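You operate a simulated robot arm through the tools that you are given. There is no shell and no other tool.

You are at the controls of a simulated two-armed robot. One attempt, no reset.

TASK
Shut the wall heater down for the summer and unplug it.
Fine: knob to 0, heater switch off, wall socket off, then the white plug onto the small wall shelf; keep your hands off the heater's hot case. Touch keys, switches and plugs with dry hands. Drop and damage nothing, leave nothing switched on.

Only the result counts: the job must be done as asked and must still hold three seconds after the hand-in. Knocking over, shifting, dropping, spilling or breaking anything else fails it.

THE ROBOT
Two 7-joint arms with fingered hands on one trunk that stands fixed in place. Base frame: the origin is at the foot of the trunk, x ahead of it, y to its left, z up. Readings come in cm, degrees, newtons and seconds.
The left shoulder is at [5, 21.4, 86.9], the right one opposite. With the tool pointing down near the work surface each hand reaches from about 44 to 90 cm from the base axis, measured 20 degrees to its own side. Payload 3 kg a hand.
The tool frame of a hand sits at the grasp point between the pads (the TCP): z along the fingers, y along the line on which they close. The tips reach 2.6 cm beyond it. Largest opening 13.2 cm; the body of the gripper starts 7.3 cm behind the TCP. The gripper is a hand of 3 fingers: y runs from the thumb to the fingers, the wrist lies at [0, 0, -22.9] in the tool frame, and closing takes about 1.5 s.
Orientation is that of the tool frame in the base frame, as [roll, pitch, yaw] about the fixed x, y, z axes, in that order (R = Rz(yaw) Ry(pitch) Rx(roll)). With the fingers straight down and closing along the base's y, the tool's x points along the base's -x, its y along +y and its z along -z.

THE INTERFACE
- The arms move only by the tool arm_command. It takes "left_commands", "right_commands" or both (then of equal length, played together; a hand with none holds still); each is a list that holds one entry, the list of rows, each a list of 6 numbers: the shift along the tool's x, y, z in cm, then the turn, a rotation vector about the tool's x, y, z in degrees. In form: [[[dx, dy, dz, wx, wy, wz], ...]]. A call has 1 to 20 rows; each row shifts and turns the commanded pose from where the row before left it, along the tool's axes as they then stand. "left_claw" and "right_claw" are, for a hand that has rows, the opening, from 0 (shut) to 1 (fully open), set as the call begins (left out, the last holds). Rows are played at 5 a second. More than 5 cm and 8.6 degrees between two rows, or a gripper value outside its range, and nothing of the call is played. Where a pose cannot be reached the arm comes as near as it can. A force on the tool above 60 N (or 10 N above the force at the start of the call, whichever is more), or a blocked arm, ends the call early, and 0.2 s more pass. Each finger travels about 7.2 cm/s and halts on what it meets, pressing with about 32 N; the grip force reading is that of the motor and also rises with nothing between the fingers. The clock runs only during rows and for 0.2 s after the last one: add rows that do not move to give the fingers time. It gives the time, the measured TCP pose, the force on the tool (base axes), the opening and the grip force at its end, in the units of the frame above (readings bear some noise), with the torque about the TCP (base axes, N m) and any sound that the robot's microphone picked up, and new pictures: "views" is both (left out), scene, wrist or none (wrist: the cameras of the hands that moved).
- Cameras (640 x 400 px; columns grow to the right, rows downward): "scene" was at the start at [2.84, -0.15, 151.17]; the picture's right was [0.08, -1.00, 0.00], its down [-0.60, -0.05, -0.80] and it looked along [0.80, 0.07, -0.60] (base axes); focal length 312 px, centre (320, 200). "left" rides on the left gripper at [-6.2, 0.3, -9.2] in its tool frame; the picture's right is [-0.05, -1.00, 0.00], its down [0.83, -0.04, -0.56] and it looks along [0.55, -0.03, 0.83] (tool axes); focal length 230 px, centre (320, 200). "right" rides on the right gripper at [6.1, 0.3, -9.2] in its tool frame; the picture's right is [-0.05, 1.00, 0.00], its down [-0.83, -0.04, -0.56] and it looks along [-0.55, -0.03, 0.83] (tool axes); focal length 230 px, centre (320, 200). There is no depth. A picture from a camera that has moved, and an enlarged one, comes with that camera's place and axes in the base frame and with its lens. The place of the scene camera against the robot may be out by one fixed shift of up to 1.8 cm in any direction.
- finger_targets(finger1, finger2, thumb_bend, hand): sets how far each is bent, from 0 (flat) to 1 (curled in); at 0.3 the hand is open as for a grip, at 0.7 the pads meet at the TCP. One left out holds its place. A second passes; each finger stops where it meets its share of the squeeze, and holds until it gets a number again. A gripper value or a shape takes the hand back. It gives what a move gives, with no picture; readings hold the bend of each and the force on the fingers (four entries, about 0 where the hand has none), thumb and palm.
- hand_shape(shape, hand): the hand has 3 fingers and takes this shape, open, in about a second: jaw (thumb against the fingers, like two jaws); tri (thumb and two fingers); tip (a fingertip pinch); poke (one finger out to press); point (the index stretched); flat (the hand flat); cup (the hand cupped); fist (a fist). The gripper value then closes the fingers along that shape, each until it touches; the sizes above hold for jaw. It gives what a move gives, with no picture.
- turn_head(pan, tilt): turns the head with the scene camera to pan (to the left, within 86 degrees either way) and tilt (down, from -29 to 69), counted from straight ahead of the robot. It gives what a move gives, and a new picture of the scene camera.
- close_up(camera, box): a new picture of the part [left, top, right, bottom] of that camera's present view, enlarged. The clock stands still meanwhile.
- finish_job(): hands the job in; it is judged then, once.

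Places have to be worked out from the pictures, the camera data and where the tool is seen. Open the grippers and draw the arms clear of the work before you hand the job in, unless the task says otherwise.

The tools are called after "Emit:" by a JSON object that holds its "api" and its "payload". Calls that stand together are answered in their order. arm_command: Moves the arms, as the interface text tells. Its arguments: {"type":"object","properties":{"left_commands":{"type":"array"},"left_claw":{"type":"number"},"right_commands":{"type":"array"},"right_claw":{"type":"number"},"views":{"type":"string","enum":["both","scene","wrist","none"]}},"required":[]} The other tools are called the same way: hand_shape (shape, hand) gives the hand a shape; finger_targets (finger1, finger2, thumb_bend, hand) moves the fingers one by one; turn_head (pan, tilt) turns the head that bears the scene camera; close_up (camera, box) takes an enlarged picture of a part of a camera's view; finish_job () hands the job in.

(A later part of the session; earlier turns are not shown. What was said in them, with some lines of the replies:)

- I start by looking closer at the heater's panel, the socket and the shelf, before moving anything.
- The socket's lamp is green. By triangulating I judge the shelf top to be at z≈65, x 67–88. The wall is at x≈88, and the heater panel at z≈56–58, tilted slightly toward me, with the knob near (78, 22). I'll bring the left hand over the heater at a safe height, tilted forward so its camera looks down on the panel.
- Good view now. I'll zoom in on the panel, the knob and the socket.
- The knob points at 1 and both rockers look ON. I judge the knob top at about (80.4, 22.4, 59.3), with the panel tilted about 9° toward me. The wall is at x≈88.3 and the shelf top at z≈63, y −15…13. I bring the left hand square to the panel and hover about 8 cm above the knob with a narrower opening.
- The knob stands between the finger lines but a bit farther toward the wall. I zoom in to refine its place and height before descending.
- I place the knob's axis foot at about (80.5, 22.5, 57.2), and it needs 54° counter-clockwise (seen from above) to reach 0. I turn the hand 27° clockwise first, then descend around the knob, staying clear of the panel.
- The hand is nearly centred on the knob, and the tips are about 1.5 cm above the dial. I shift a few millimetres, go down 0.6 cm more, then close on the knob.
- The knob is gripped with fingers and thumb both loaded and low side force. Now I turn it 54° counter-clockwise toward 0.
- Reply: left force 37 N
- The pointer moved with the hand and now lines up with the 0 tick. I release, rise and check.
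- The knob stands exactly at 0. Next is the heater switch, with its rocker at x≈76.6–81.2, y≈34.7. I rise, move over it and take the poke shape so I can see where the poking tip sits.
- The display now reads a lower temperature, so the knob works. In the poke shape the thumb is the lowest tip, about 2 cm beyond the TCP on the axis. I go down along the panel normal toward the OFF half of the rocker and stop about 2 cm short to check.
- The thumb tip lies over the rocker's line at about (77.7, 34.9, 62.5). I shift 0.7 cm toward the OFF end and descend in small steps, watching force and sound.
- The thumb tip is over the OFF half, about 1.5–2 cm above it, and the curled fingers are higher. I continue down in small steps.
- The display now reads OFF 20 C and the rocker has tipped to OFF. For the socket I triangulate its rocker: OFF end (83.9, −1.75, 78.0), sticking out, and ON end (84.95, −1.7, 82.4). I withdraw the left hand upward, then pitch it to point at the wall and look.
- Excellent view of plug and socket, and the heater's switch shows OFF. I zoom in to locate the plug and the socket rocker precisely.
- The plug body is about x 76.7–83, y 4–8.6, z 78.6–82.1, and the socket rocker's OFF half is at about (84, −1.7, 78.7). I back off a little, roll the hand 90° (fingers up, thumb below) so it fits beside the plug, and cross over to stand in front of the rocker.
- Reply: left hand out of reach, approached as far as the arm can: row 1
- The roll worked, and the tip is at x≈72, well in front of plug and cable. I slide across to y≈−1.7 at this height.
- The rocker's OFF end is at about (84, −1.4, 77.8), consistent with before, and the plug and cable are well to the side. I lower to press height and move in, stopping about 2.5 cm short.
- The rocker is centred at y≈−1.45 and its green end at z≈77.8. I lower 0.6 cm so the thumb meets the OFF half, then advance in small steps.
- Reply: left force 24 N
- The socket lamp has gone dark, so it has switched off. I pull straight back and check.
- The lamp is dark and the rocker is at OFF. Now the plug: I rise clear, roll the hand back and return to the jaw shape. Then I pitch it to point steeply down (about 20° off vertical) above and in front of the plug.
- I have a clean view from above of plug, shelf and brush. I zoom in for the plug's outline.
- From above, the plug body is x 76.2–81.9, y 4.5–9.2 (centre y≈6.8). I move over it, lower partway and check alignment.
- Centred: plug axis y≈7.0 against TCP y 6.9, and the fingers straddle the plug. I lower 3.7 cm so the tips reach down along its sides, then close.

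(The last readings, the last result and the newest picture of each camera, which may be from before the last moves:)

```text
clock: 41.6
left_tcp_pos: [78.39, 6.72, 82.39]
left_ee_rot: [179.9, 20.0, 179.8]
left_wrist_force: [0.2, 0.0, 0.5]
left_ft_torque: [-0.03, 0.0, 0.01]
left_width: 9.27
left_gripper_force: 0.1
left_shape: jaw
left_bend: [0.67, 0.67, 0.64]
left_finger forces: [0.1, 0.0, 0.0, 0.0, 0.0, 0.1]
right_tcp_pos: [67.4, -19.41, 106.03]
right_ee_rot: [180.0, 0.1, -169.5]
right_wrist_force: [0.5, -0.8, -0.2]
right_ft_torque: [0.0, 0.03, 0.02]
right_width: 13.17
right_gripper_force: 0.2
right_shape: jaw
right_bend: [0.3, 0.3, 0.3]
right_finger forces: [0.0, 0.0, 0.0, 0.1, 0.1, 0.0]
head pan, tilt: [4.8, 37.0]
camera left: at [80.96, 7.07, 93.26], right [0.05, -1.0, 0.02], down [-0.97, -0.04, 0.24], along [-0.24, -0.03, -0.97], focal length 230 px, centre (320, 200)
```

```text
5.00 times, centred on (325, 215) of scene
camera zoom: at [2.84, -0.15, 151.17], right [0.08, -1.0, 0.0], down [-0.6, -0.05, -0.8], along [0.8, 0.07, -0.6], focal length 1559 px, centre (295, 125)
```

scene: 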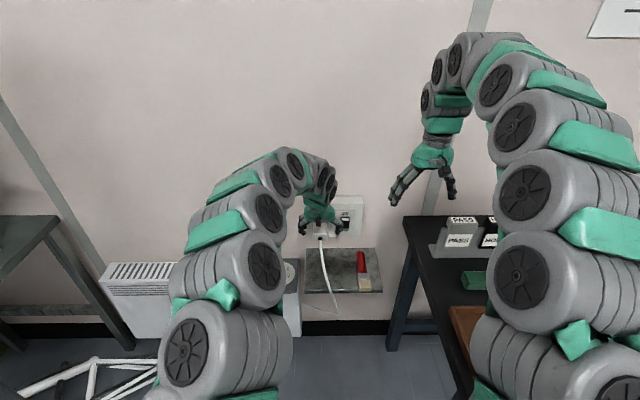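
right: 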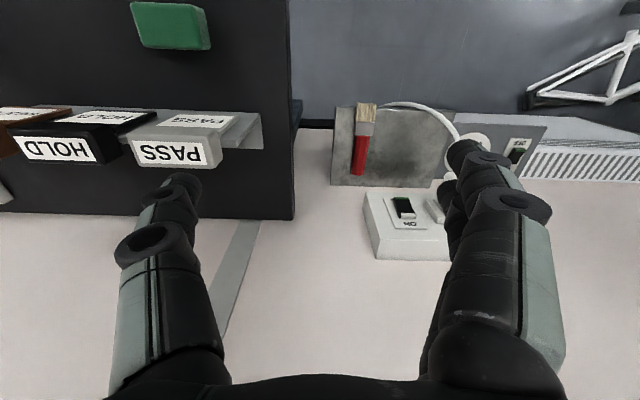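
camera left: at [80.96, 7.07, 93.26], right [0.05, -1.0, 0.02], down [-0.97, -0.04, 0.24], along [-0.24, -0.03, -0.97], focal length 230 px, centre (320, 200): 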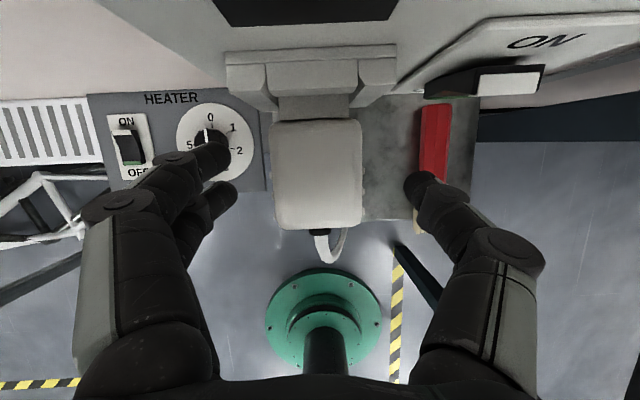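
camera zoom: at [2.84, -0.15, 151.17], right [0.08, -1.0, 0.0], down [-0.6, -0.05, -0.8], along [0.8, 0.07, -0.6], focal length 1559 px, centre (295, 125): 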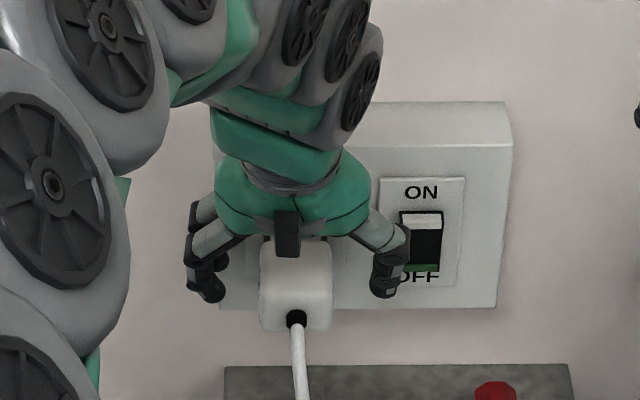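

The fingertips flank the plug's sides well and clear of the socket frame. I close on it.

Emit:
{"api": "arm_command", "payload": {"left_commands": [[[0, 0, 0, 0, 0, 0], [0, 0, 0, 0, 0, 0], [0, 0, 0, 0, 0, 0], [0, 0, 0, 0, 0, 0], [0, 0, 0, 0, 0, 0], [0, 0, 0, 0, 0, 0], [0, 0, 0, 0, 0, 0]]], "left_claw": 0.1}}

Emit:
{"api": "close_up", "payload": {"camera": "left", "box": [180, 50, 460, 260]}}

Emit:
{"api": "close_up", "payload": {"camera": "scene", "box": [265, 175, 385, 255]}}

```text
clock: 43.2
left_tcp_pos: [78.33, 6.77, 82.51]
left_ee_rot: [-180.0, 20.0, 179.9]
left_wrist_force: [-0.1, 1.4, -0.8]
left_ft_torque: [0.03, 0.03, 0.07]
left_width: 4.18
left_gripper_force: 32.1
left_shape: jaw
left_bend: [0.73, 0.74, 0.7]
left_finger forces: [14.8, 14.7, 0.0, 0.0, 28.8, 0.0]
right_tcp_pos: [67.36, -19.48, 106.05]
right_ee_rot: [-179.9, 0.0, -169.6]
right_wrist_force: [0.3, -0.4, -0.9]
right_ft_torque: [-0.01, 0.0, 0.0]
right_width: 13.16
right_gripper_force: 0.1
right_shape: jaw
right_bend: [0.3, 0.3, 0.3]
right_finger forces: [0.0, 0.1, 0.0, 0.0, 0.1, 0.0]
head pan, tilt: [4.8, 37.0]
camera left: at [80.96, 7.07, 93.28], right [0.05, -1.0, 0.02], down [-0.97, -0.04, 0.24], along [-0.24, -0.03, -0.97], focal length 230 px, centre (320, 200)
```

scene: 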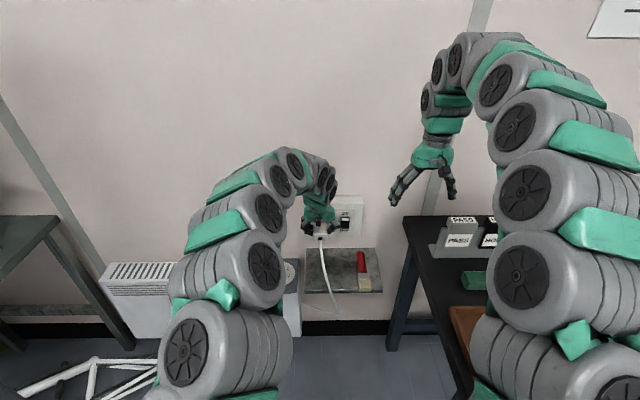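
left: 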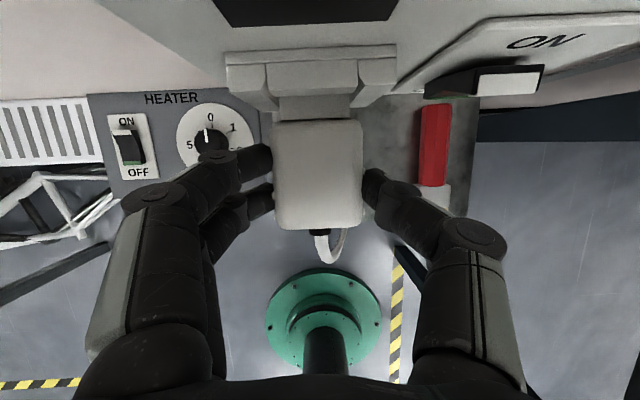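

```text
1.90 times, centred on (320, 155) of left
camera zoom: at [80.96, 7.07, 93.28], right [0.05, -1.0, 0.02], down [-0.97, -0.04, 0.24], along [-0.24, -0.03, -0.97], focal length 438 px, centre (320, 286)
```

zoom: 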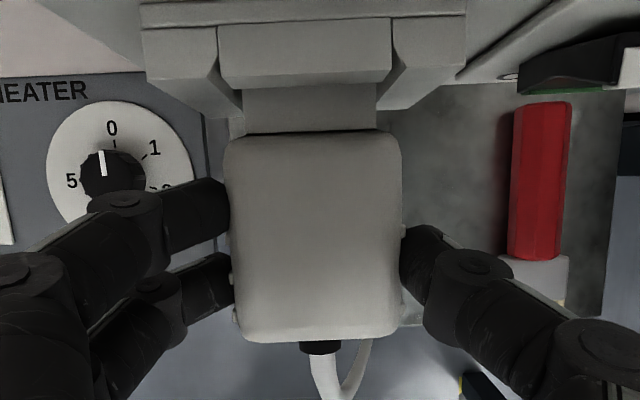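

```text
5.00 times, centred on (325, 215) of scene
camera zoom: at [2.84, -0.15, 151.17], right [0.08, -1.0, 0.0], down [-0.6, -0.05, -0.8], along [0.8, 0.07, -0.6], focal length 1559 px, centre (295, 125)
```

zoom: 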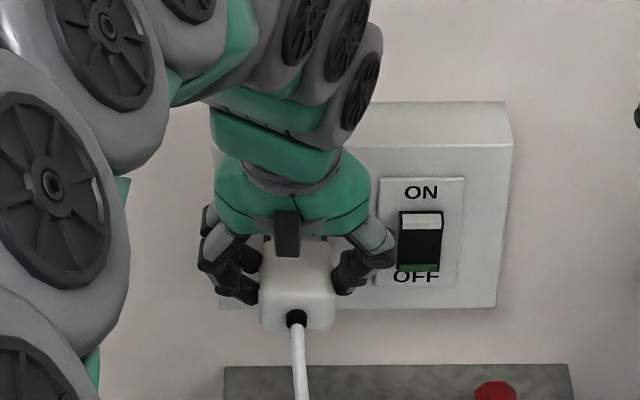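

Firm grip on both sides. I pull straight away from the wall in small steps, watching the force.

Emit:
{"api": "arm_command", "payload": {"left_commands": [[[0.47, 0, -0.17, 0, 0, 0], [0.47, 0, -0.17, 0, 0, 0], [0.47, 0, -0.17, 0, 0, 0], [0.47, 0, -0.17, 0, 0, 0]]], "views": "wrist"}}

```text
clock: 44.2
left_tcp_pos: [76.32, 6.86, 82.41]
left_ee_rot: [-180.0, 20.1, -180.0]
left_wrist_force: [-0.1, -0.7, 0.2]
left_ft_torque: [0.01, 0.04, 0.0]
left_width: 4.17
left_gripper_force: 31.9
left_shape: jaw
left_bend: [0.73, 0.74, 0.7]
left_finger forces: [15.0, 15.1, 0.1, 0.1, 30.1, 0.0]
right_tcp_pos: [67.48, -19.32, 106.02]
right_ee_rot: [-179.9, 0.0, -169.4]
right_wrist_force: [1.4, 0.4, 0.7]
right_ft_torque: [-0.02, 0.0, -0.02]
right_width: 13.17
right_gripper_force: 0.0
right_shape: jaw
right_bend: [0.3, 0.3, 0.3]
right_finger forces: [0.1, 0.0, 0.0, 0.0, 0.1, 0.1]
head pan, tilt: [4.8, 37.0]
camera left: at [78.85, 7.11, 93.21], right [0.05, -1.0, 0.02], down [-0.97, -0.04, 0.24], along [-0.24, -0.03, -0.97], focal length 230 px, centre (320, 200)
```

left: 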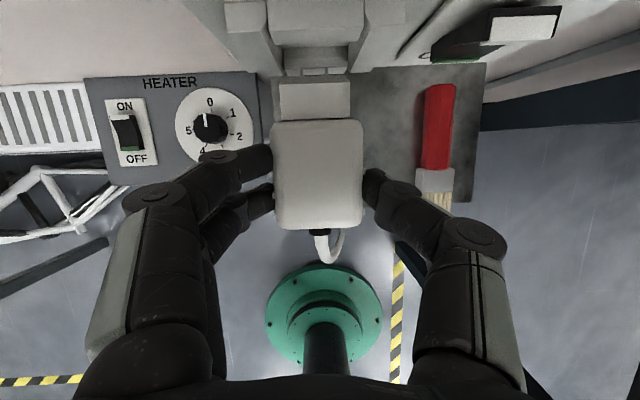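

The plug slides out with almost no force. I keep pulling 4 cm more.

Emit:
{"api": "arm_command", "payload": {"left_commands": [[[0.75, 0, -0.275, 0, 0, 0], [0.75, 0, -0.275, 0, 0, 0], [0.75, 0, -0.275, 0, 0, 0], [0.75, 0, -0.275, 0, 0, 0], [0.75, 0, -0.275, 0, 0, 0], [0, 0, 0, 0, 0, 0]]]}}

Emit:
{"api": "close_up", "payload": {"camera": "left", "box": [180, 0, 500, 240]}}

Emit:
{"api": "close_up", "payload": {"camera": "scene", "box": [265, 175, 405, 325]}}

```text
clock: 45.6
left_tcp_pos: [72.44, 6.8, 82.43]
left_ee_rot: [179.9, 20.0, 179.9]
left_wrist_force: [-0.2, 0.0, 0.0]
left_ft_torque: [0.04, 0.02, 0.02]
left_width: 4.17
left_gripper_force: 32.1
left_shape: jaw
left_bend: [0.73, 0.74, 0.7]
left_finger forces: [14.9, 15.1, 0.0, 0.1, 30.0, 0.0]
right_tcp_pos: [67.45, -19.46, 105.92]
right_ee_rot: [-180.0, 0.0, -169.5]
right_wrist_force: [-0.2, 0.1, 0.6]
right_ft_torque: [0.02, 0.01, 0.0]
right_width: 13.17
right_gripper_force: 0.0
right_shape: jaw
right_bend: [0.3, 0.3, 0.3]
right_finger forces: [0.1, 0.0, 0.1, 0.1, 0.0, 0.0]
head pan, tilt: [4.8, 37.0]
camera left: at [75.0, 7.17, 93.13], right [0.05, -1.0, 0.02], down [-0.97, -0.04, 0.24], along [-0.24, -0.03, -0.97], focal length 230 px, centre (320, 200)
```

scene: 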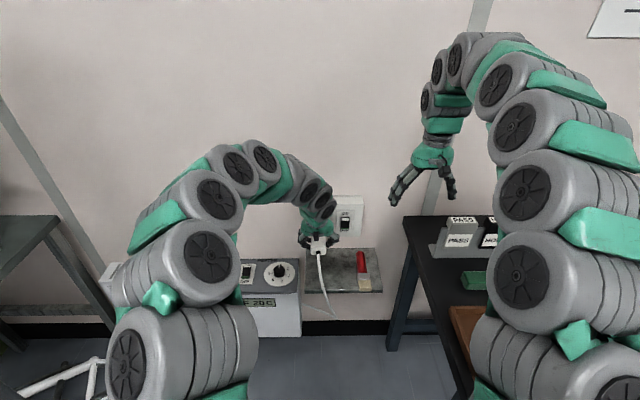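
left: 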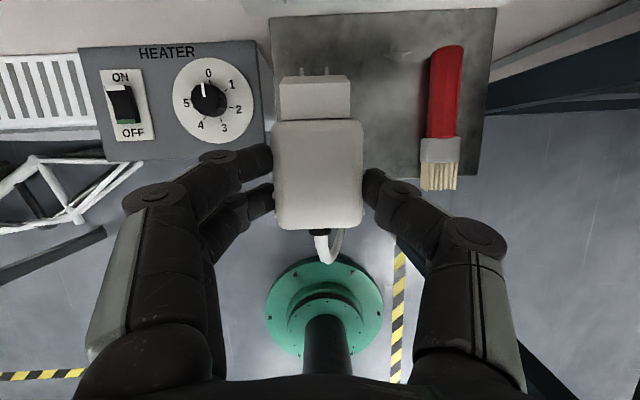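

```text
1.67 times, centred on (340, 120) of left
camera zoom: at [75.0, 7.17, 93.13], right [0.05, -1.0, 0.02], down [-0.97, -0.04, 0.24], along [-0.24, -0.03, -0.97], focal length 384 px, centre (287, 333)
```

zoom: 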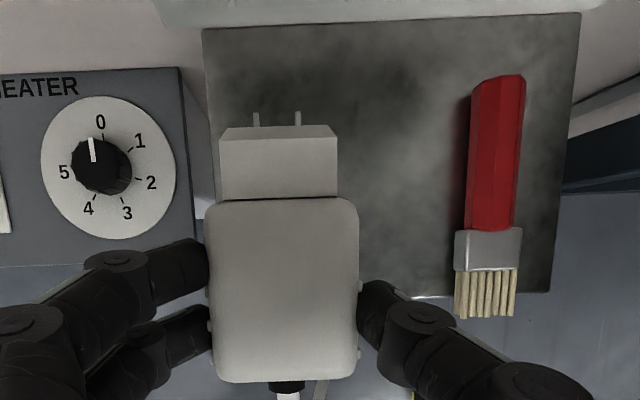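

```text
2.67 times, centred on (335, 250) of scene
camera zoom: at [2.84, -0.15, 151.17], right [0.08, -1.0, 0.0], down [-0.6, -0.05, -0.8], along [0.8, 0.07, -0.6], focal length 831 px, centre (280, 67)
```

zoom: 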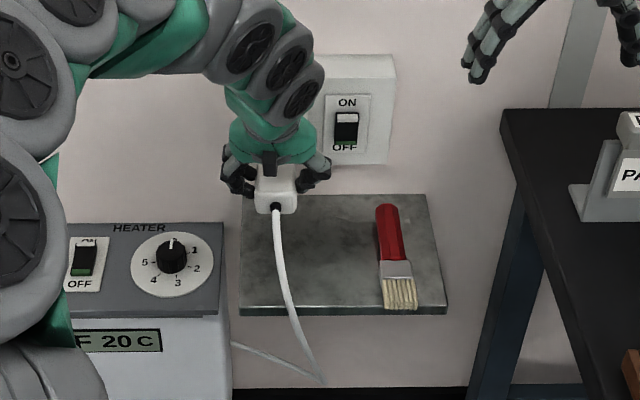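

The plug is fully out, pins visible. There's free shelf room at y −6…12.6, x 70–88, with the brush left edge at y≈−6.3. I lower in front of the socket first, then move in over the shelf at y≈4, still above the surface.

Emit:
{"api": "arm_command", "payload": {"left_commands": [[[0.975, 0, 2.68, 0, 0, 0], [0.975, 0, 2.68, 0, 0, 0], [0.975, 0, 2.68, 0, 0, 0], [0.975, 0, 2.68, 0, 0, 0], [-1.46, -1.35, 0.53, 0, 0, 0], [-1.46, -1.35, 0.53, 0, 0, 0], [0, 0, 0, 0, 0, 0]]]}}

Emit:
{"api": "close_up", "payload": {"camera": "left", "box": [180, 0, 500, 240]}}

Emit:
{"api": "close_up", "payload": {"camera": "scene", "box": [265, 215, 405, 325]}}

```text
clock: 47.2
left_tcp_pos: [75.35, 4.04, 71.12]
left_ee_rot: [180.0, 19.9, 179.8]
left_wrist_force: [0.1, -0.3, 0.6]
left_ft_torque: [0.03, 0.01, 0.0]
left_width: 4.16
left_gripper_force: 31.6
left_shape: jaw
left_bend: [0.73, 0.74, 0.7]
left_finger forces: [14.6, 15.0, 0.0, 0.1, 29.7, 0.1]
right_tcp_pos: [67.44, -19.42, 106.14]
right_ee_rot: [-179.9, 0.0, -169.5]
right_wrist_force: [-0.3, -1.3, 0.2]
right_ft_torque: [-0.03, -0.03, 0.0]
right_width: 13.2
right_gripper_force: 0.0
right_shape: jaw
right_bend: [0.3, 0.3, 0.3]
right_finger forces: [0.0, 0.0, 0.0, 0.0, 0.0, 0.0]
head pan, tilt: [4.8, 37.0]
camera left: at [77.97, 4.38, 81.89], right [0.05, -1.0, 0.02], down [-0.97, -0.04, 0.24], along [-0.24, -0.03, -0.97], focal length 230 px, centre (320, 200)
```

scene: 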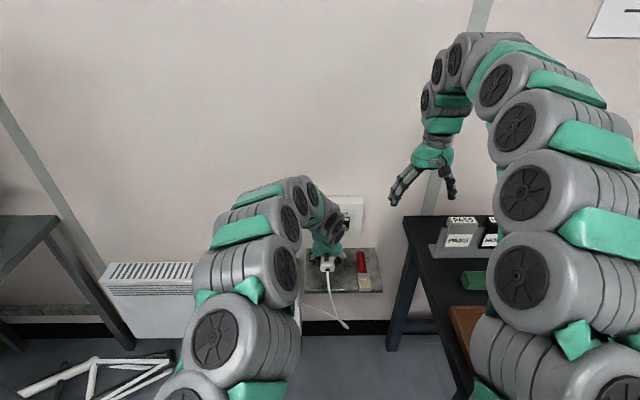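
left: 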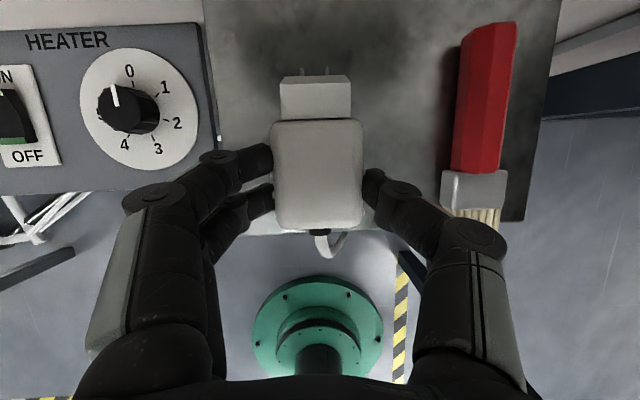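

```text
1.67 times, centred on (340, 120) of left
camera zoom: at [77.97, 4.38, 81.89], right [0.05, -1.0, 0.02], down [-0.97, -0.04, 0.24], along [-0.24, -0.03, -0.97], focal length 384 px, centre (287, 333)
```

zoom: 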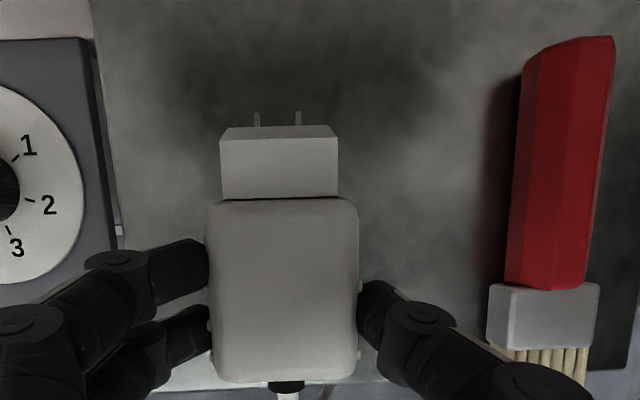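

```text
3.64 times, centred on (335, 270) of scene
camera zoom: at [2.84, -0.15, 151.17], right [0.08, -1.0, 0.0], down [-0.6, -0.05, -0.8], along [0.8, 0.07, -0.6], focal length 1134 px, centre (266, -54)
```

zoom: 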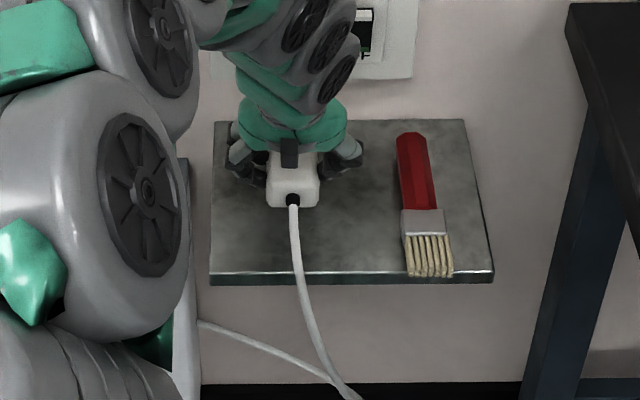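

The plug hangs level over free shelf, with the cable dropping over the front edge. I lower 3 cm, then creep down until I feel the shelf.

Emit:
{"api": "arm_command", "payload": {"left_commands": [[[0.342, 0, 0.94, 0, 0, 0], [0.342, 0, 0.94, 0, 0, 0], [0.342, 0, 0.94, 0, 0, 0], [0, 0, 0, 0, 0, 0]]], "views": "none"}}

Emit:
{"api": "arm_command", "payload": {"left_commands": [[[0.103, 0, 0.282, 0, 0, 0], [0.103, 0, 0.282, 0, 0, 0], [0, 0, 0, 0, 0, 0]]]}}

Emit:
{"api": "close_up", "payload": {"camera": "scene", "box": [285, 235, 375, 305]}}

```text
clock: 48.2
left_tcp_pos: [75.36, 4.31, 68.03]
left_ee_rot: [-180.0, 20.1, 179.8]
left_wrist_force: [0.0, -0.2, -0.4]
left_ft_torque: [-0.04, 0.0, 0.0]
left_width: 4.18
left_gripper_force: 31.9
left_shape: jaw
left_bend: [0.73, 0.74, 0.7]
left_finger forces: [14.7, 15.0, 0.0, 0.0, 29.7, 0.0]
right_tcp_pos: [67.52, -19.32, 106.06]
right_ee_rot: [180.0, 0.0, -169.5]
right_wrist_force: [-0.3, -0.3, -0.4]
right_ft_torque: [0.04, 0.0, -0.04]
right_width: 13.19
right_gripper_force: 0.0
right_shape: jaw
right_bend: [0.3, 0.3, 0.3]
right_finger forces: [0.0, 0.0, 0.0, 0.0, 0.1, 0.1]
head pan, tilt: [4.8, 37.0]
```

```text
clock: 49.0
left_tcp_pos: [75.47, 4.19, 67.45]
left_ee_rot: [-180.0, 20.0, 180.0]
left_wrist_force: [0.1, 0.6, 0.2]
left_ft_torque: [0.01, 0.01, 0.01]
left_width: 4.16
left_gripper_force: 32.1
left_shape: jaw
left_bend: [0.73, 0.74, 0.7]
left_finger forces: [14.6, 15.2, 0.0, 0.1, 29.7, 0.1]
right_tcp_pos: [67.39, -19.52, 105.96]
right_ee_rot: [-180.0, 0.0, -169.5]
right_wrist_force: [-0.4, -0.3, 0.3]
right_ft_torque: [-0.02, -0.03, -0.01]
right_width: 13.16
right_gripper_force: 0.2
right_shape: jaw
right_bend: [0.3, 0.3, 0.3]
right_finger forces: [0.0, 0.0, 0.1, 0.0, 0.0, 0.1]
head pan, tilt: [4.8, 37.0]
camera left: at [78.1, 4.43, 78.25], right [0.05, -1.0, 0.02], down [-0.97, -0.04, 0.24], along [-0.24, -0.03, -0.97], focal length 230 px, centre (320, 200)
```

scene: 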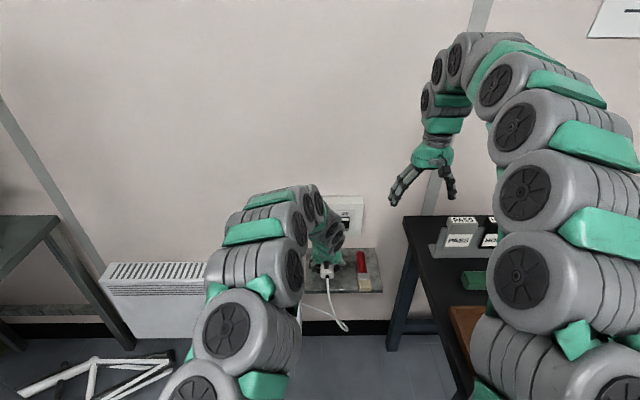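
left: 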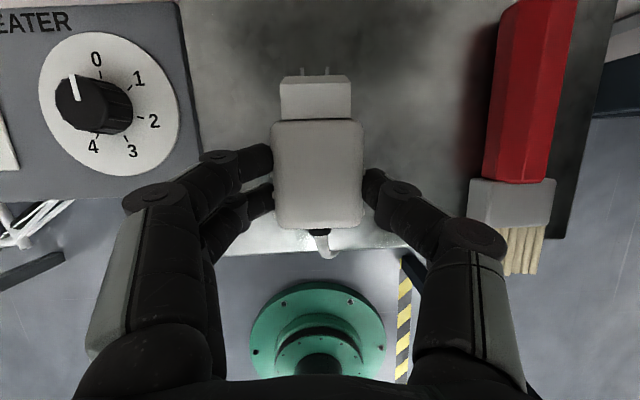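

```text
5.71 times, centred on (330, 270) of scene
camera zoom: at [2.84, -0.15, 151.17], right [0.08, -1.0, 0.0], down [-0.6, -0.05, -0.8], along [0.8, 0.07, -0.6], focal length 1781 px, centre (263, -200)
```

zoom: 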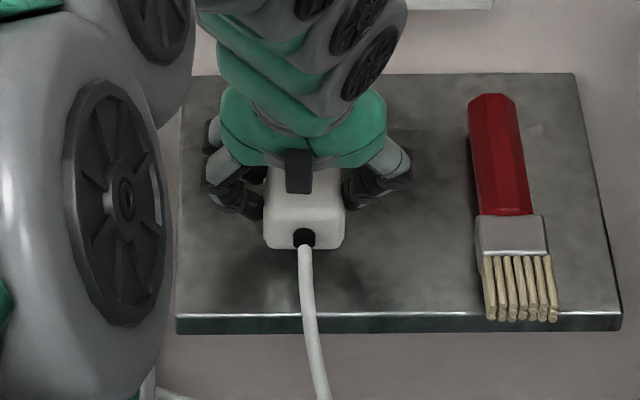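

No contact yet. I continue in 0.3 cm steps, reading the vertical force.

Emit:
{"api": "arm_command", "payload": {"left_commands": [[[0.103, 0, 0.282, 0, 0, 0], [0, 0, 0, 0, 0, 0]]], "views": "none"}}

Emit:
{"api": "arm_command", "payload": {"left_commands": [[[0.103, 0, 0.282, 0, 0, 0], [0, 0, 0, 0, 0, 0]]], "views": "none"}}

```text
clock: 49.6
left_tcp_pos: [75.54, 4.1, 67.12]
left_ee_rot: [-179.9, 20.0, 179.9]
left_wrist_force: [-0.7, -0.1, -1.2]
left_ft_torque: [0.0, 0.0, 0.0]
left_width: 4.15
left_gripper_force: 32.2
left_shape: jaw
left_bend: [0.73, 0.74, 0.7]
left_finger forces: [14.6, 15.2, 0.0, 0.0, 29.7, 0.0]
right_tcp_pos: [67.4, -19.38, 106.0]
right_ee_rot: [179.9, 0.0, -169.5]
right_wrist_force: [-0.6, -0.4, 1.0]
right_ft_torque: [-0.06, 0.0, -0.04]
right_width: 13.22
right_gripper_force: 0.1
right_shape: jaw
right_bend: [0.3, 0.3, 0.3]
right_finger forces: [0.1, 0.0, 0.0, 0.1, 0.0, 0.0]
head pan, tilt: [4.8, 37.0]
```

```text
clock: 50.2
left_tcp_pos: [75.54, 4.23, 66.79]
left_ee_rot: [-180.0, 20.2, 179.9]
left_wrist_force: [0.7, -0.1, 0.5]
left_ft_torque: [-0.01, 0.03, 0.04]
left_width: 4.14
left_gripper_force: 32.1
left_shape: jaw
left_bend: [0.73, 0.74, 0.7]
left_finger forces: [14.6, 15.1, 0.0, 0.0, 29.7, 0.1]
right_tcp_pos: [67.34, -19.26, 106.13]
right_ee_rot: [-180.0, 0.0, -169.5]
right_wrist_force: [0.6, -0.5, -0.4]
right_ft_torque: [0.01, -0.02, -0.01]
right_width: 13.21
right_gripper_force: 0.1
right_shape: jaw
right_bend: [0.3, 0.3, 0.3]
right_finger forces: [0.0, 0.0, 0.0, 0.0, 0.0, 0.1]
head pan, tilt: [4.8, 37.0]
```

Still free at z 66.8. I go on in the same small steps and look again.

Emit:
{"api": "arm_command", "payload": {"left_commands": [[[0.103, 0, 0.282, 0, 0, 0], [0, 0, 0, 0, 0, 0]]], "views": "none"}}

Emit:
{"api": "arm_command", "payload": {"left_commands": [[[0.07, 0, 0.19, 0, 0, 0], [0, 0, 0, 0, 0, 0]]]}}

Emit:
{"api": "close_up", "payload": {"camera": "scene", "box": [285, 235, 375, 305]}}

Emit:
{"api": "close_up", "payload": {"camera": "right", "box": [320, 60, 560, 230]}}

```text
clock: 50.8
left_tcp_pos: [75.45, 4.16, 66.47]
left_ee_rot: [-179.9, 20.1, -179.9]
left_wrist_force: [0.0, 0.1, 0.1]
left_ft_torque: [0.0, 0.03, 0.01]
left_width: 4.15
left_gripper_force: 32.3
left_shape: jaw
left_bend: [0.73, 0.74, 0.7]
left_finger forces: [14.5, 15.1, 0.0, 0.0, 29.7, 0.0]
right_tcp_pos: [67.39, -19.36, 106.16]
right_ee_rot: [180.0, 0.0, -169.5]
right_wrist_force: [0.0, 0.1, -0.6]
right_ft_torque: [0.01, -0.03, 0.01]
right_width: 13.16
right_gripper_force: 0.0
right_shape: jaw
right_bend: [0.3, 0.3, 0.3]
right_finger forces: [0.0, 0.0, 0.0, 0.0, 0.1, 0.1]
head pan, tilt: [4.8, 37.0]
```

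```text
clock: 51.4
left_tcp_pos: [75.57, 4.22, 66.41]
left_ee_rot: [-180.0, 20.0, 180.0]
left_wrist_force: [0.9, 0.7, 0.4]
left_ft_torque: [0.0, 0.04, 0.04]
left_width: 4.14
left_gripper_force: 31.2
left_shape: jaw
left_bend: [0.73, 0.74, 0.7]
left_finger forces: [14.5, 15.1, 0.0, 0.0, 29.7, 0.0]
right_tcp_pos: [67.39, -19.38, 106.02]
right_ee_rot: [180.0, 0.1, -169.5]
right_wrist_force: [1.2, 0.6, 0.2]
right_ft_torque: [-0.02, -0.02, -0.04]
right_width: 13.18
right_gripper_force: 0.1
right_shape: jaw
right_bend: [0.3, 0.3, 0.3]
right_finger forces: [0.0, 0.0, 0.0, 0.1, 0.0, 0.0]
head pan, tilt: [4.8, 37.0]
camera left: at [78.05, 4.44, 77.15], right [0.05, -1.0, 0.02], down [-0.97, -0.04, 0.24], along [-0.24, -0.03, -0.97], focal length 230 px, centre (320, 200)
```

scene: 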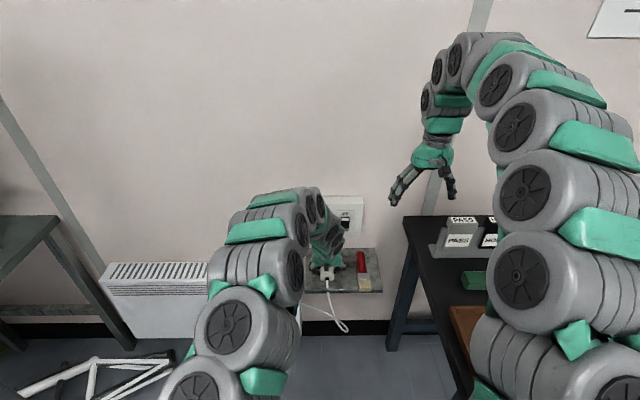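
left: 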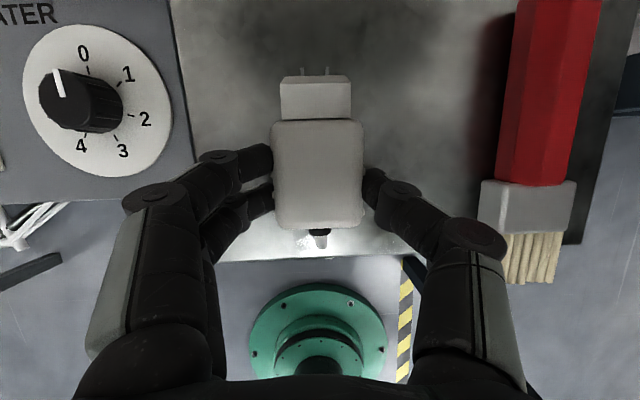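

```text
5.71 times, centred on (330, 270) of scene
camera zoom: at [2.84, -0.15, 151.17], right [0.08, -1.0, 0.0], down [-0.6, -0.05, -0.8], along [0.8, 0.07, -0.6], focal length 1781 px, centre (263, -200)
```

zoom: 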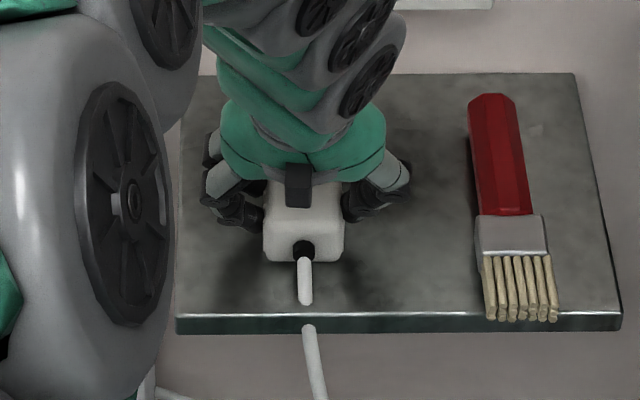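

```text
2.35 times, centred on (440, 145) of right
camera zoom: at [61.4, -20.19, 115.16], right [-0.13, 0.99, 0.0], down [0.82, 0.11, 0.56], along [0.55, 0.07, -0.83], focal length 541 px, centre (38, 329)
```

zoom: 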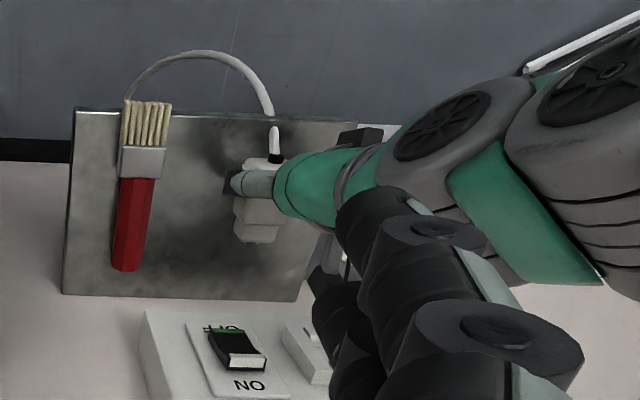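

The plug is nearly down, with its bottom close to the shelf. I keep stepping until the force rises.

Emit:
{"api": "arm_command", "payload": {"left_commands": [[[0.07, 0, 0.19, 0, 0, 0], [0, 0, 0, 0, 0, 0]]], "views": "none"}}

Emit:
{"api": "arm_command", "payload": {"left_commands": [[[0.07, 0, 0.19, 0, 0, 0], [0, 0, 0, 0, 0, 0]]], "views": "none"}}

```text
clock: 52.0
left_tcp_pos: [75.49, 4.12, 66.22]
left_ee_rot: [-180.0, 20.1, -180.0]
left_wrist_force: [-3.0, 1.9, 15.6]
left_ft_torque: [0.13, -0.06, 0.0]
left_width: 4.19
left_gripper_force: 31.7
left_shape: jaw
left_bend: [0.74, 0.74, 0.7]
left_finger forces: [16.8, 17.0, 0.0, 0.0, 32.1, 0.1]
right_tcp_pos: [67.37, -19.35, 105.98]
right_ee_rot: [-180.0, 0.1, -169.5]
right_wrist_force: [-0.1, 0.1, 0.3]
right_ft_torque: [0.0, -0.01, 0.0]
right_width: 13.17
right_gripper_force: 0.1
right_shape: jaw
right_bend: [0.3, 0.3, 0.3]
right_finger forces: [0.0, 0.0, 0.1, 0.0, 0.0, 0.0]
head pan, tilt: [4.8, 37.0]
```

```text
clock: 52.6
left_tcp_pos: [75.55, 4.05, 65.98]
left_ee_rot: [-180.0, 20.2, -180.0]
left_wrist_force: [-5.2, 2.7, 41.2]
left_ft_torque: [0.27, -0.18, 0.06]
left_width: 4.41
left_gripper_force: 31.8
left_shape: jaw
left_bend: [0.74, 0.75, 0.72]
left_finger forces: [19.3, 19.5, 0.0, 0.0, 36.5, 0.0]
right_tcp_pos: [67.42, -19.33, 106.11]
right_ee_rot: [180.0, 0.0, -169.5]
right_wrist_force: [-0.5, 0.2, -0.7]
right_ft_torque: [0.01, -0.04, 0.04]
right_width: 13.2
right_gripper_force: 0.1
right_shape: jaw
right_bend: [0.3, 0.3, 0.3]
right_finger forces: [0.0, 0.0, 0.0, 0.0, 0.0, 0.0]
head pan, tilt: [4.8, 37.0]
```

The plug has touched down, now pressing 41 N. I ease back up 0.3 cm to relieve it, then open slightly.

Emit:
{"api": "arm_command", "payload": {"left_commands": [[[-0.1, 0, -0.27, 0, 0, 0], [0, 0, 0, 0, 0, 0]]]}}

Emit:
{"api": "close_up", "payload": {"camera": "scene", "box": [285, 235, 375, 305]}}

Emit:
{"api": "close_up", "payload": {"camera": "left", "box": [180, 50, 460, 260]}}

```text
clock: 53.2
left_tcp_pos: [75.36, 4.08, 66.25]
left_ee_rot: [-180.0, 20.1, 180.0]
left_wrist_force: [3.8, 0.2, 11.1]
left_ft_torque: [0.06, -0.16, -0.01]
left_width: 4.38
left_gripper_force: 31.6
left_shape: jaw
left_bend: [0.74, 0.74, 0.71]
left_finger forces: [16.7, 16.7, 0.1, 0.0, 33.5, 0.0]
right_tcp_pos: [67.42, -19.34, 106.09]
right_ee_rot: [180.0, 0.0, -169.6]
right_wrist_force: [-0.1, -1.0, 0.2]
right_ft_torque: [-0.01, -0.01, 0.03]
right_width: 13.18
right_gripper_force: 0.0
right_shape: jaw
right_bend: [0.3, 0.3, 0.3]
right_finger forces: [0.1, 0.1, 0.0, 0.1, 0.0, 0.0]
head pan, tilt: [4.8, 37.0]
camera left: at [78.01, 4.34, 76.91], right [0.05, -1.0, 0.02], down [-0.97, -0.04, 0.24], along [-0.24, -0.03, -0.97], focal length 230 px, centre (320, 200)
```

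scene: 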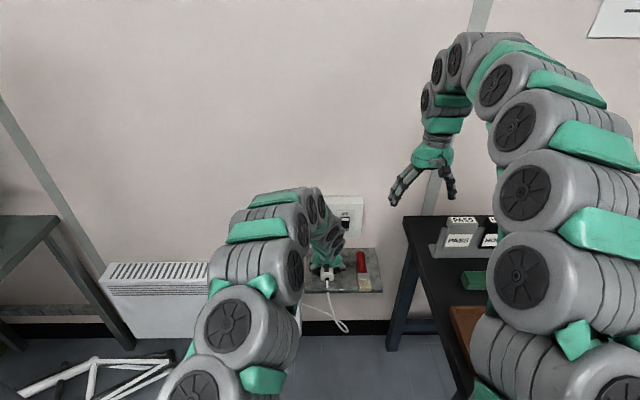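
left: 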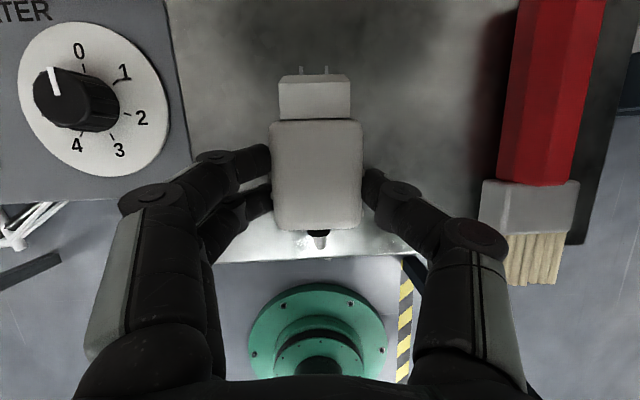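

```text
5.71 times, centred on (330, 270) of scene
camera zoom: at [2.83, -0.15, 151.17], right [0.08, -1.0, 0.0], down [-0.6, -0.05, -0.8], along [0.8, 0.07, -0.6], focal length 1781 px, centre (263, -200)
```

zoom: 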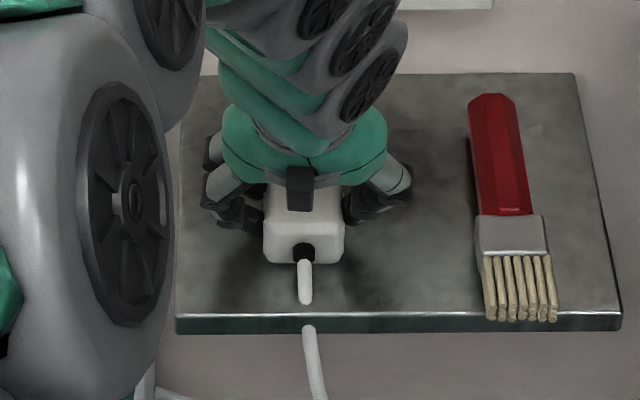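

```text
1.90 times, centred on (320, 155) of left
camera zoom: at [78.01, 4.34, 76.91], right [0.05, -1.0, 0.02], down [-0.97, -0.04, 0.24], along [-0.24, -0.03, -0.97], focal length 438 px, centre (320, 286)
```

zoom: 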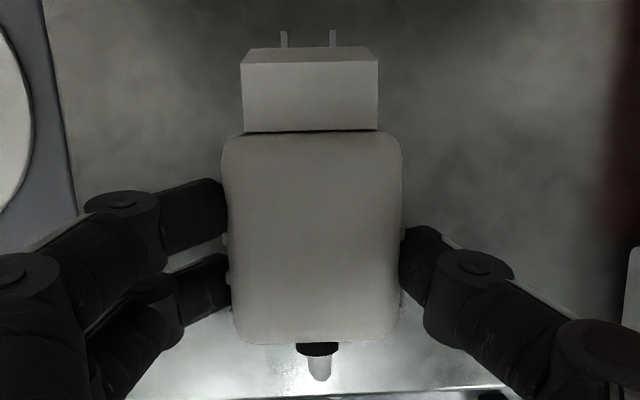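

Force is down to 11 N with the plug resting on the shelf. I open just enough to free it and wait.

Emit:
{"api": "arm_command", "payload": {"left_commands": [[[0, 0, 0, 0, 0, 0], [0, 0, 0, 0, 0, 0], [0, 0, 0, 0, 0, 0], [0, 0, 0, 0, 0, 0]]], "left_claw": 0.5}}

Emit:
{"api": "close_up", "payload": {"camera": "left", "box": [180, 50, 460, 260]}}

Emit:
{"api": "close_up", "payload": {"camera": "scene", "box": [285, 235, 375, 305]}}

```text
clock: 54.2
left_tcp_pos: [75.48, 4.05, 66.09]
left_ee_rot: [-179.9, 20.0, 179.9]
left_wrist_force: [-0.4, -0.4, -0.2]
left_ft_torque: [0.03, 0.02, -0.02]
left_width: 6.54
left_gripper_force: 0.1
left_shape: jaw
left_bend: [0.73, 0.73, 0.7]
left_finger forces: [0.1, 0.1, 0.0, 0.1, 0.0, 0.0]
right_tcp_pos: [67.42, -19.41, 106.04]
right_ee_rot: [179.9, 0.1, -169.5]
right_wrist_force: [0.4, 1.3, 0.1]
right_ft_torque: [-0.01, 0.0, 0.0]
right_width: 13.18
right_gripper_force: 0.1
right_shape: jaw
right_bend: [0.3, 0.3, 0.3]
right_finger forces: [0.0, 0.1, 0.0, 0.1, 0.0, 0.1]
head pan, tilt: [4.8, 37.0]
camera left: at [78.02, 4.32, 76.94], right [0.05, -1.0, 0.02], down [-0.97, -0.04, 0.24], along [-0.24, -0.03, -0.97], focal length 230 px, centre (320, 200)
```

scene: 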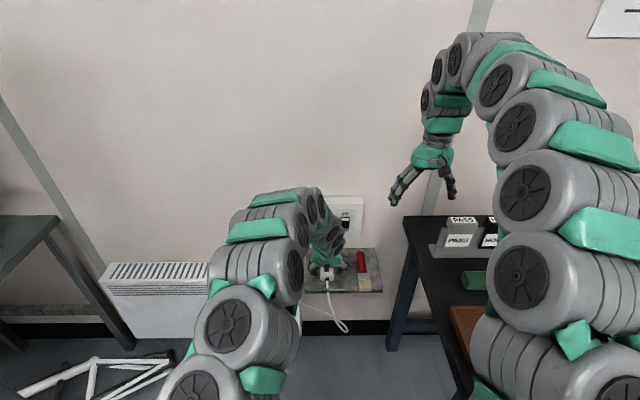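
left: 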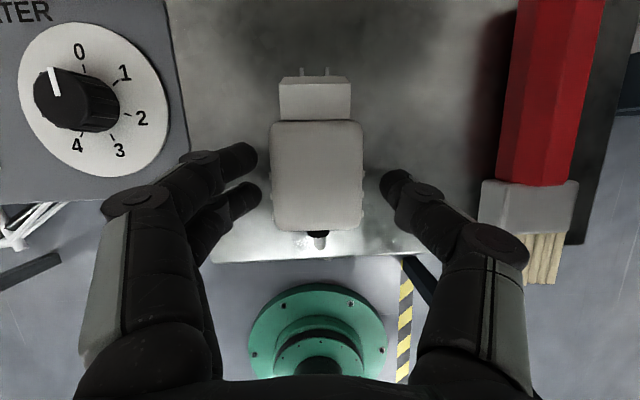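

```text
1.90 times, centred on (320, 155) of left
camera zoom: at [78.02, 4.32, 76.94], right [0.05, -1.0, 0.02], down [-0.97, -0.04, 0.24], along [-0.24, -0.03, -0.97], focal length 438 px, centre (320, 286)
```

zoom: 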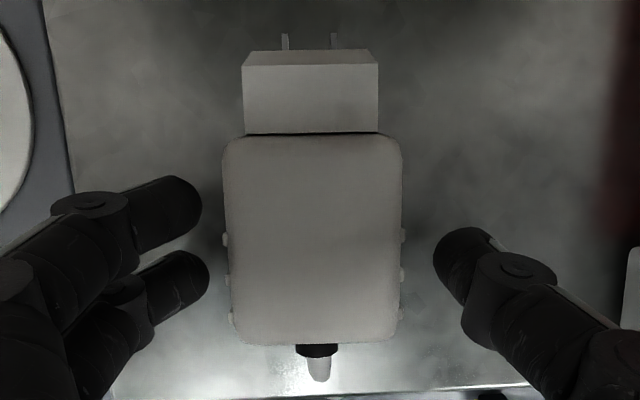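

```text
5.71 times, centred on (330, 270) of scene
camera zoom: at [2.84, -0.15, 151.17], right [0.08, -1.0, 0.0], down [-0.6, -0.05, -0.8], along [0.8, 0.07, -0.6], focal length 1781 px, centre (263, -200)
```

zoom: 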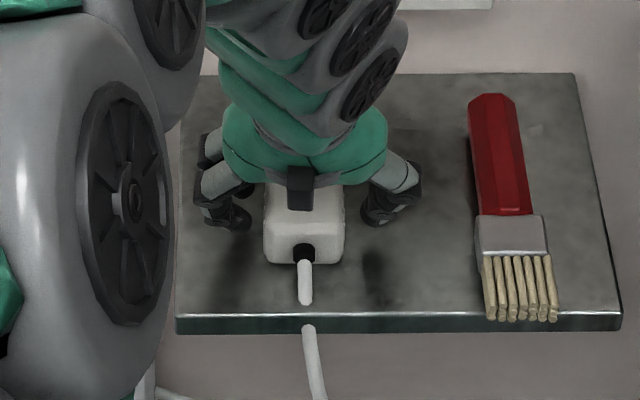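

The plug stands free on the shelf, with the fingers clear on both sides. I withdraw up and back along the finger direction.

Emit:
{"api": "arm_command", "payload": {"left_commands": [[[0, 0, -1.5, 0, 0, 0], [0, 0, -2.5, 0, 0, 0], [0, 0, -4, 0, 0, 0], [0, 0, -5, 0, 0, 0], [0, 0, -5, 0, 0, 0], [0, 0, -5, 0, 0, 0], [0, 0, 0, 0, 0, 0]]]}}

Emit:
{"api": "close_up", "payload": {"camera": "left", "box": [180, 0, 500, 240]}}

Emit:
{"api": "close_up", "payload": {"camera": "scene", "box": [265, 185, 405, 305]}}

```text
clock: 55.8
left_tcp_pos: [67.76, 4.06, 87.74]
left_ee_rot: [180.0, 19.9, 179.9]
left_wrist_force: [0.3, -0.6, 0.3]
left_ft_torque: [0.0, 0.0, 0.01]
left_width: 6.56
left_gripper_force: 0.1
left_shape: jaw
left_bend: [0.73, 0.73, 0.7]
left_finger forces: [0.0, 0.1, 0.1, 0.0, 0.0, 0.0]
right_tcp_pos: [67.37, -19.34, 105.95]
right_ee_rot: [180.0, -0.1, -169.4]
right_wrist_force: [0.2, 0.6, 0.2]
right_ft_torque: [0.01, -0.02, 0.0]
right_width: 13.19
right_gripper_force: 0.0
right_shape: jaw
right_bend: [0.3, 0.3, 0.3]
right_finger forces: [0.0, 0.0, 0.0, 0.1, 0.0, 0.0]
head pan, tilt: [4.8, 37.0]
camera left: at [70.38, 4.36, 98.51], right [0.05, -1.0, 0.02], down [-0.97, -0.04, 0.24], along [-0.24, -0.03, -0.97], focal length 230 px, centre (320, 200)
```

scene: 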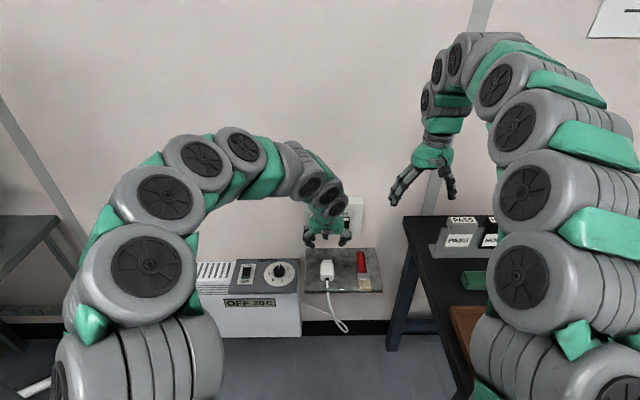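
left: 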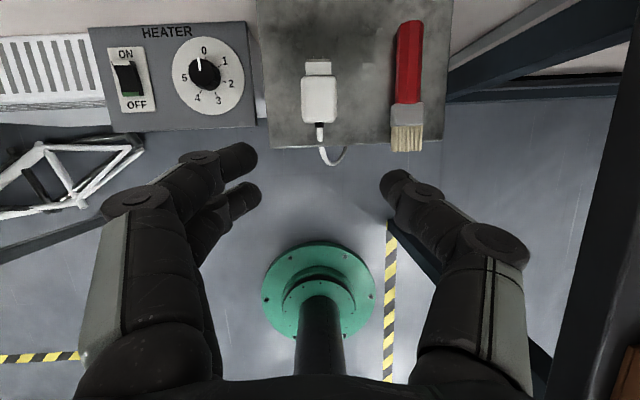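

```text
1.67 times, centred on (340, 120) of left
camera zoom: at [70.38, 4.36, 98.51], right [0.05, -1.0, 0.02], down [-0.97, -0.04, 0.24], along [-0.24, -0.03, -0.97], focal length 384 px, centre (287, 333)
```

zoom: 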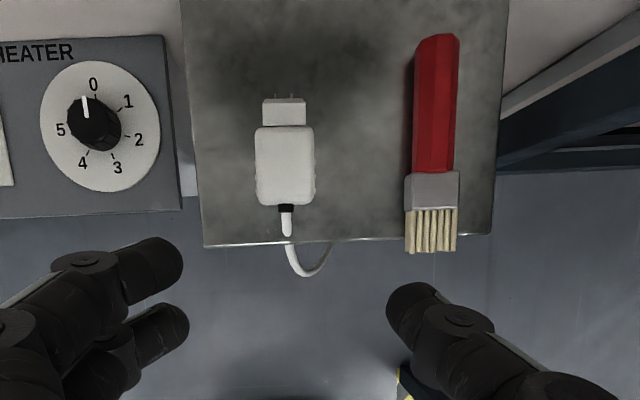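

```text
3.33 times, centred on (335, 245) of scene
camera zoom: at [2.84, -0.15, 151.17], right [0.08, -1.0, 0.0], down [-0.6, -0.05, -0.8], along [0.8, 0.07, -0.6], focal length 1039 px, centre (270, 50)
```

zoom: 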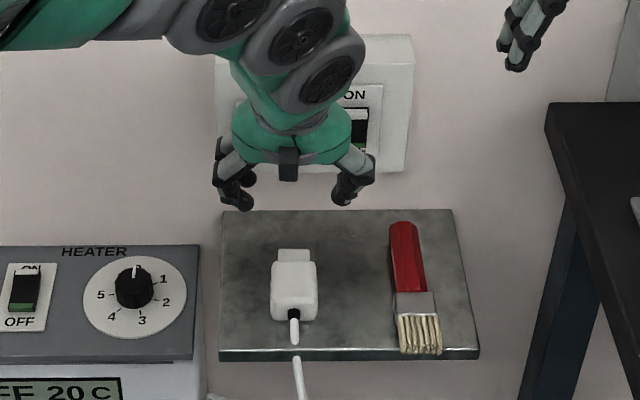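

The plug lies flat on the shelf and the brush is untouched. I draw the left arm away to its starting side with the hand open.

Emit:
{"api": "arm_command", "payload": {"left_commands": [[[-0.68, 4.3, -1.88, 0, 0, 0], [-0.68, 4.3, -1.88, 0, 0, 0], [-0.68, 4.3, -1.88, 0, 0, 0], [-0.68, 4.3, -1.88, 0, 0, 0], [-0.68, 4.3, -1.88, 0, 0, 0], [-0.68, 4.3, -1.88, 0, 0, 0], [-0.68, 4.3, -1.88, 0, 0, 0], [-0.68, 4.3, -1.88, 0, 0, 0], [0, 0, 0, 0, 0, 0]]], "left_claw": 1.0}}

Emit:
{"api": "close_up", "payload": {"camera": "scene", "box": [225, 185, 405, 305]}}

Emit:
{"api": "close_up", "payload": {"camera": "scene", "box": [225, 250, 315, 310]}}

```text
clock: 57.8
left_tcp_pos: [67.52, 38.24, 103.88]
left_ee_rot: [-180.0, 20.1, 180.0]
left_wrist_force: [0.2, 0.3, 0.3]
left_ft_torque: [-0.02, 0.01, -0.03]
left_width: 13.2
left_gripper_force: 0.0
left_shape: jaw
left_bend: [0.3, 0.3, 0.3]
left_finger forces: [0.0, 0.0, 0.0, 0.0, 0.1, 0.0]
right_tcp_pos: [67.53, -19.46, 106.1]
right_ee_rot: [-179.9, 0.0, -169.5]
right_wrist_force: [0.3, -0.7, 0.6]
right_ft_torque: [0.02, -0.01, 0.02]
right_width: 13.19
right_gripper_force: 0.1
right_shape: jaw
right_bend: [0.3, 0.3, 0.3]
right_finger forces: [0.1, 0.1, 0.0, 0.1, 0.1, 0.0]
head pan, tilt: [4.8, 37.0]
camera left: at [70.15, 38.48, 114.6], right [0.05, -1.0, 0.02], down [-0.97, -0.04, 0.24], along [-0.24, -0.03, -0.97], focal length 230 px, centre (320, 200)
```

scene: 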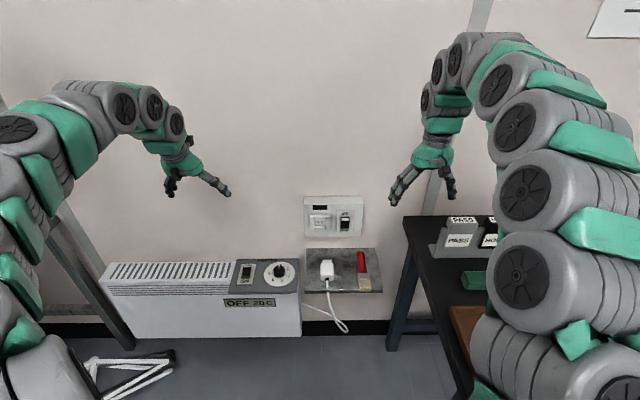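
left: 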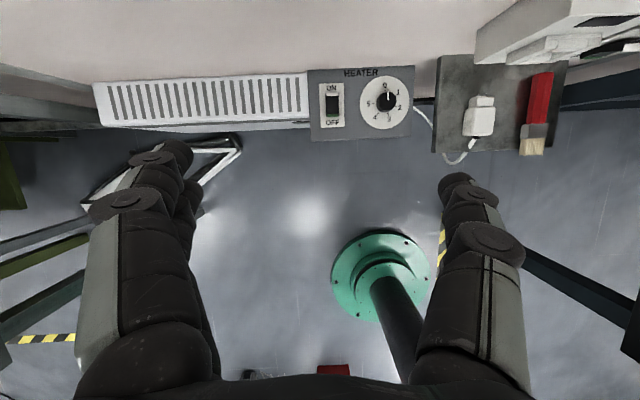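

```text
3.33 times, centred on (315, 245) of scene
camera zoom: at [2.84, -0.15, 151.17], right [0.08, -1.0, 0.0], down [-0.6, -0.05, -0.8], along [0.8, 0.07, -0.6], focal length 1039 px, centre (337, 50)
```

zoom: 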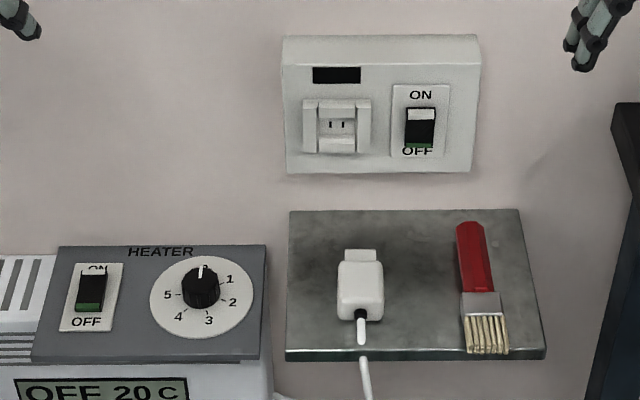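

```text
6.67 times, centred on (270, 280) of scene
camera zoom: at [2.84, -0.15, 151.17], right [0.08, -1.0, 0.0], down [-0.6, -0.05, -0.8], along [0.8, 0.07, -0.6], focal length 2078 px, centre (653, -333)
```

zoom: 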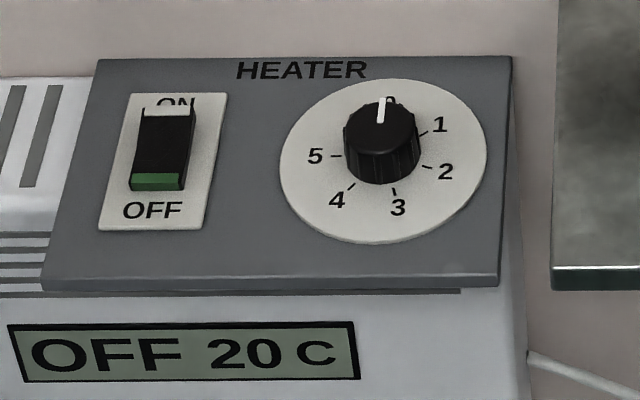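

Everything checks out: knob at 0, heater switch OFF (display "OFF 20 C"), socket rocker OFF with a dark lamp, and the plug resting on the shelf. The brush is in place, and both hands are open and clear. I hand the job in.

Emit:
{"api": "finish_job", "payload": {}}

```text
The job is handed in.
```

The heater is shut down and unplugged, and I've handed the job in. I haven't seen the verdict.

- **Knob:** it points at 0.
- **Heater switch:** it is off, and the display reads "OFF 20 C".
- **Wall socket:** it is off, and its lamp is dark.
- **Plug:** it came out easily and lies flat on the wall shelf. The brush beside it has not moved.

I briefly pressed the plug onto the shelf with about 41 N while setting it down, then eased off; nothing looks damaged. I saw no contact with the heater's case beyond the knob and the switch. Nothing was dropped, and both hands are open and clear.
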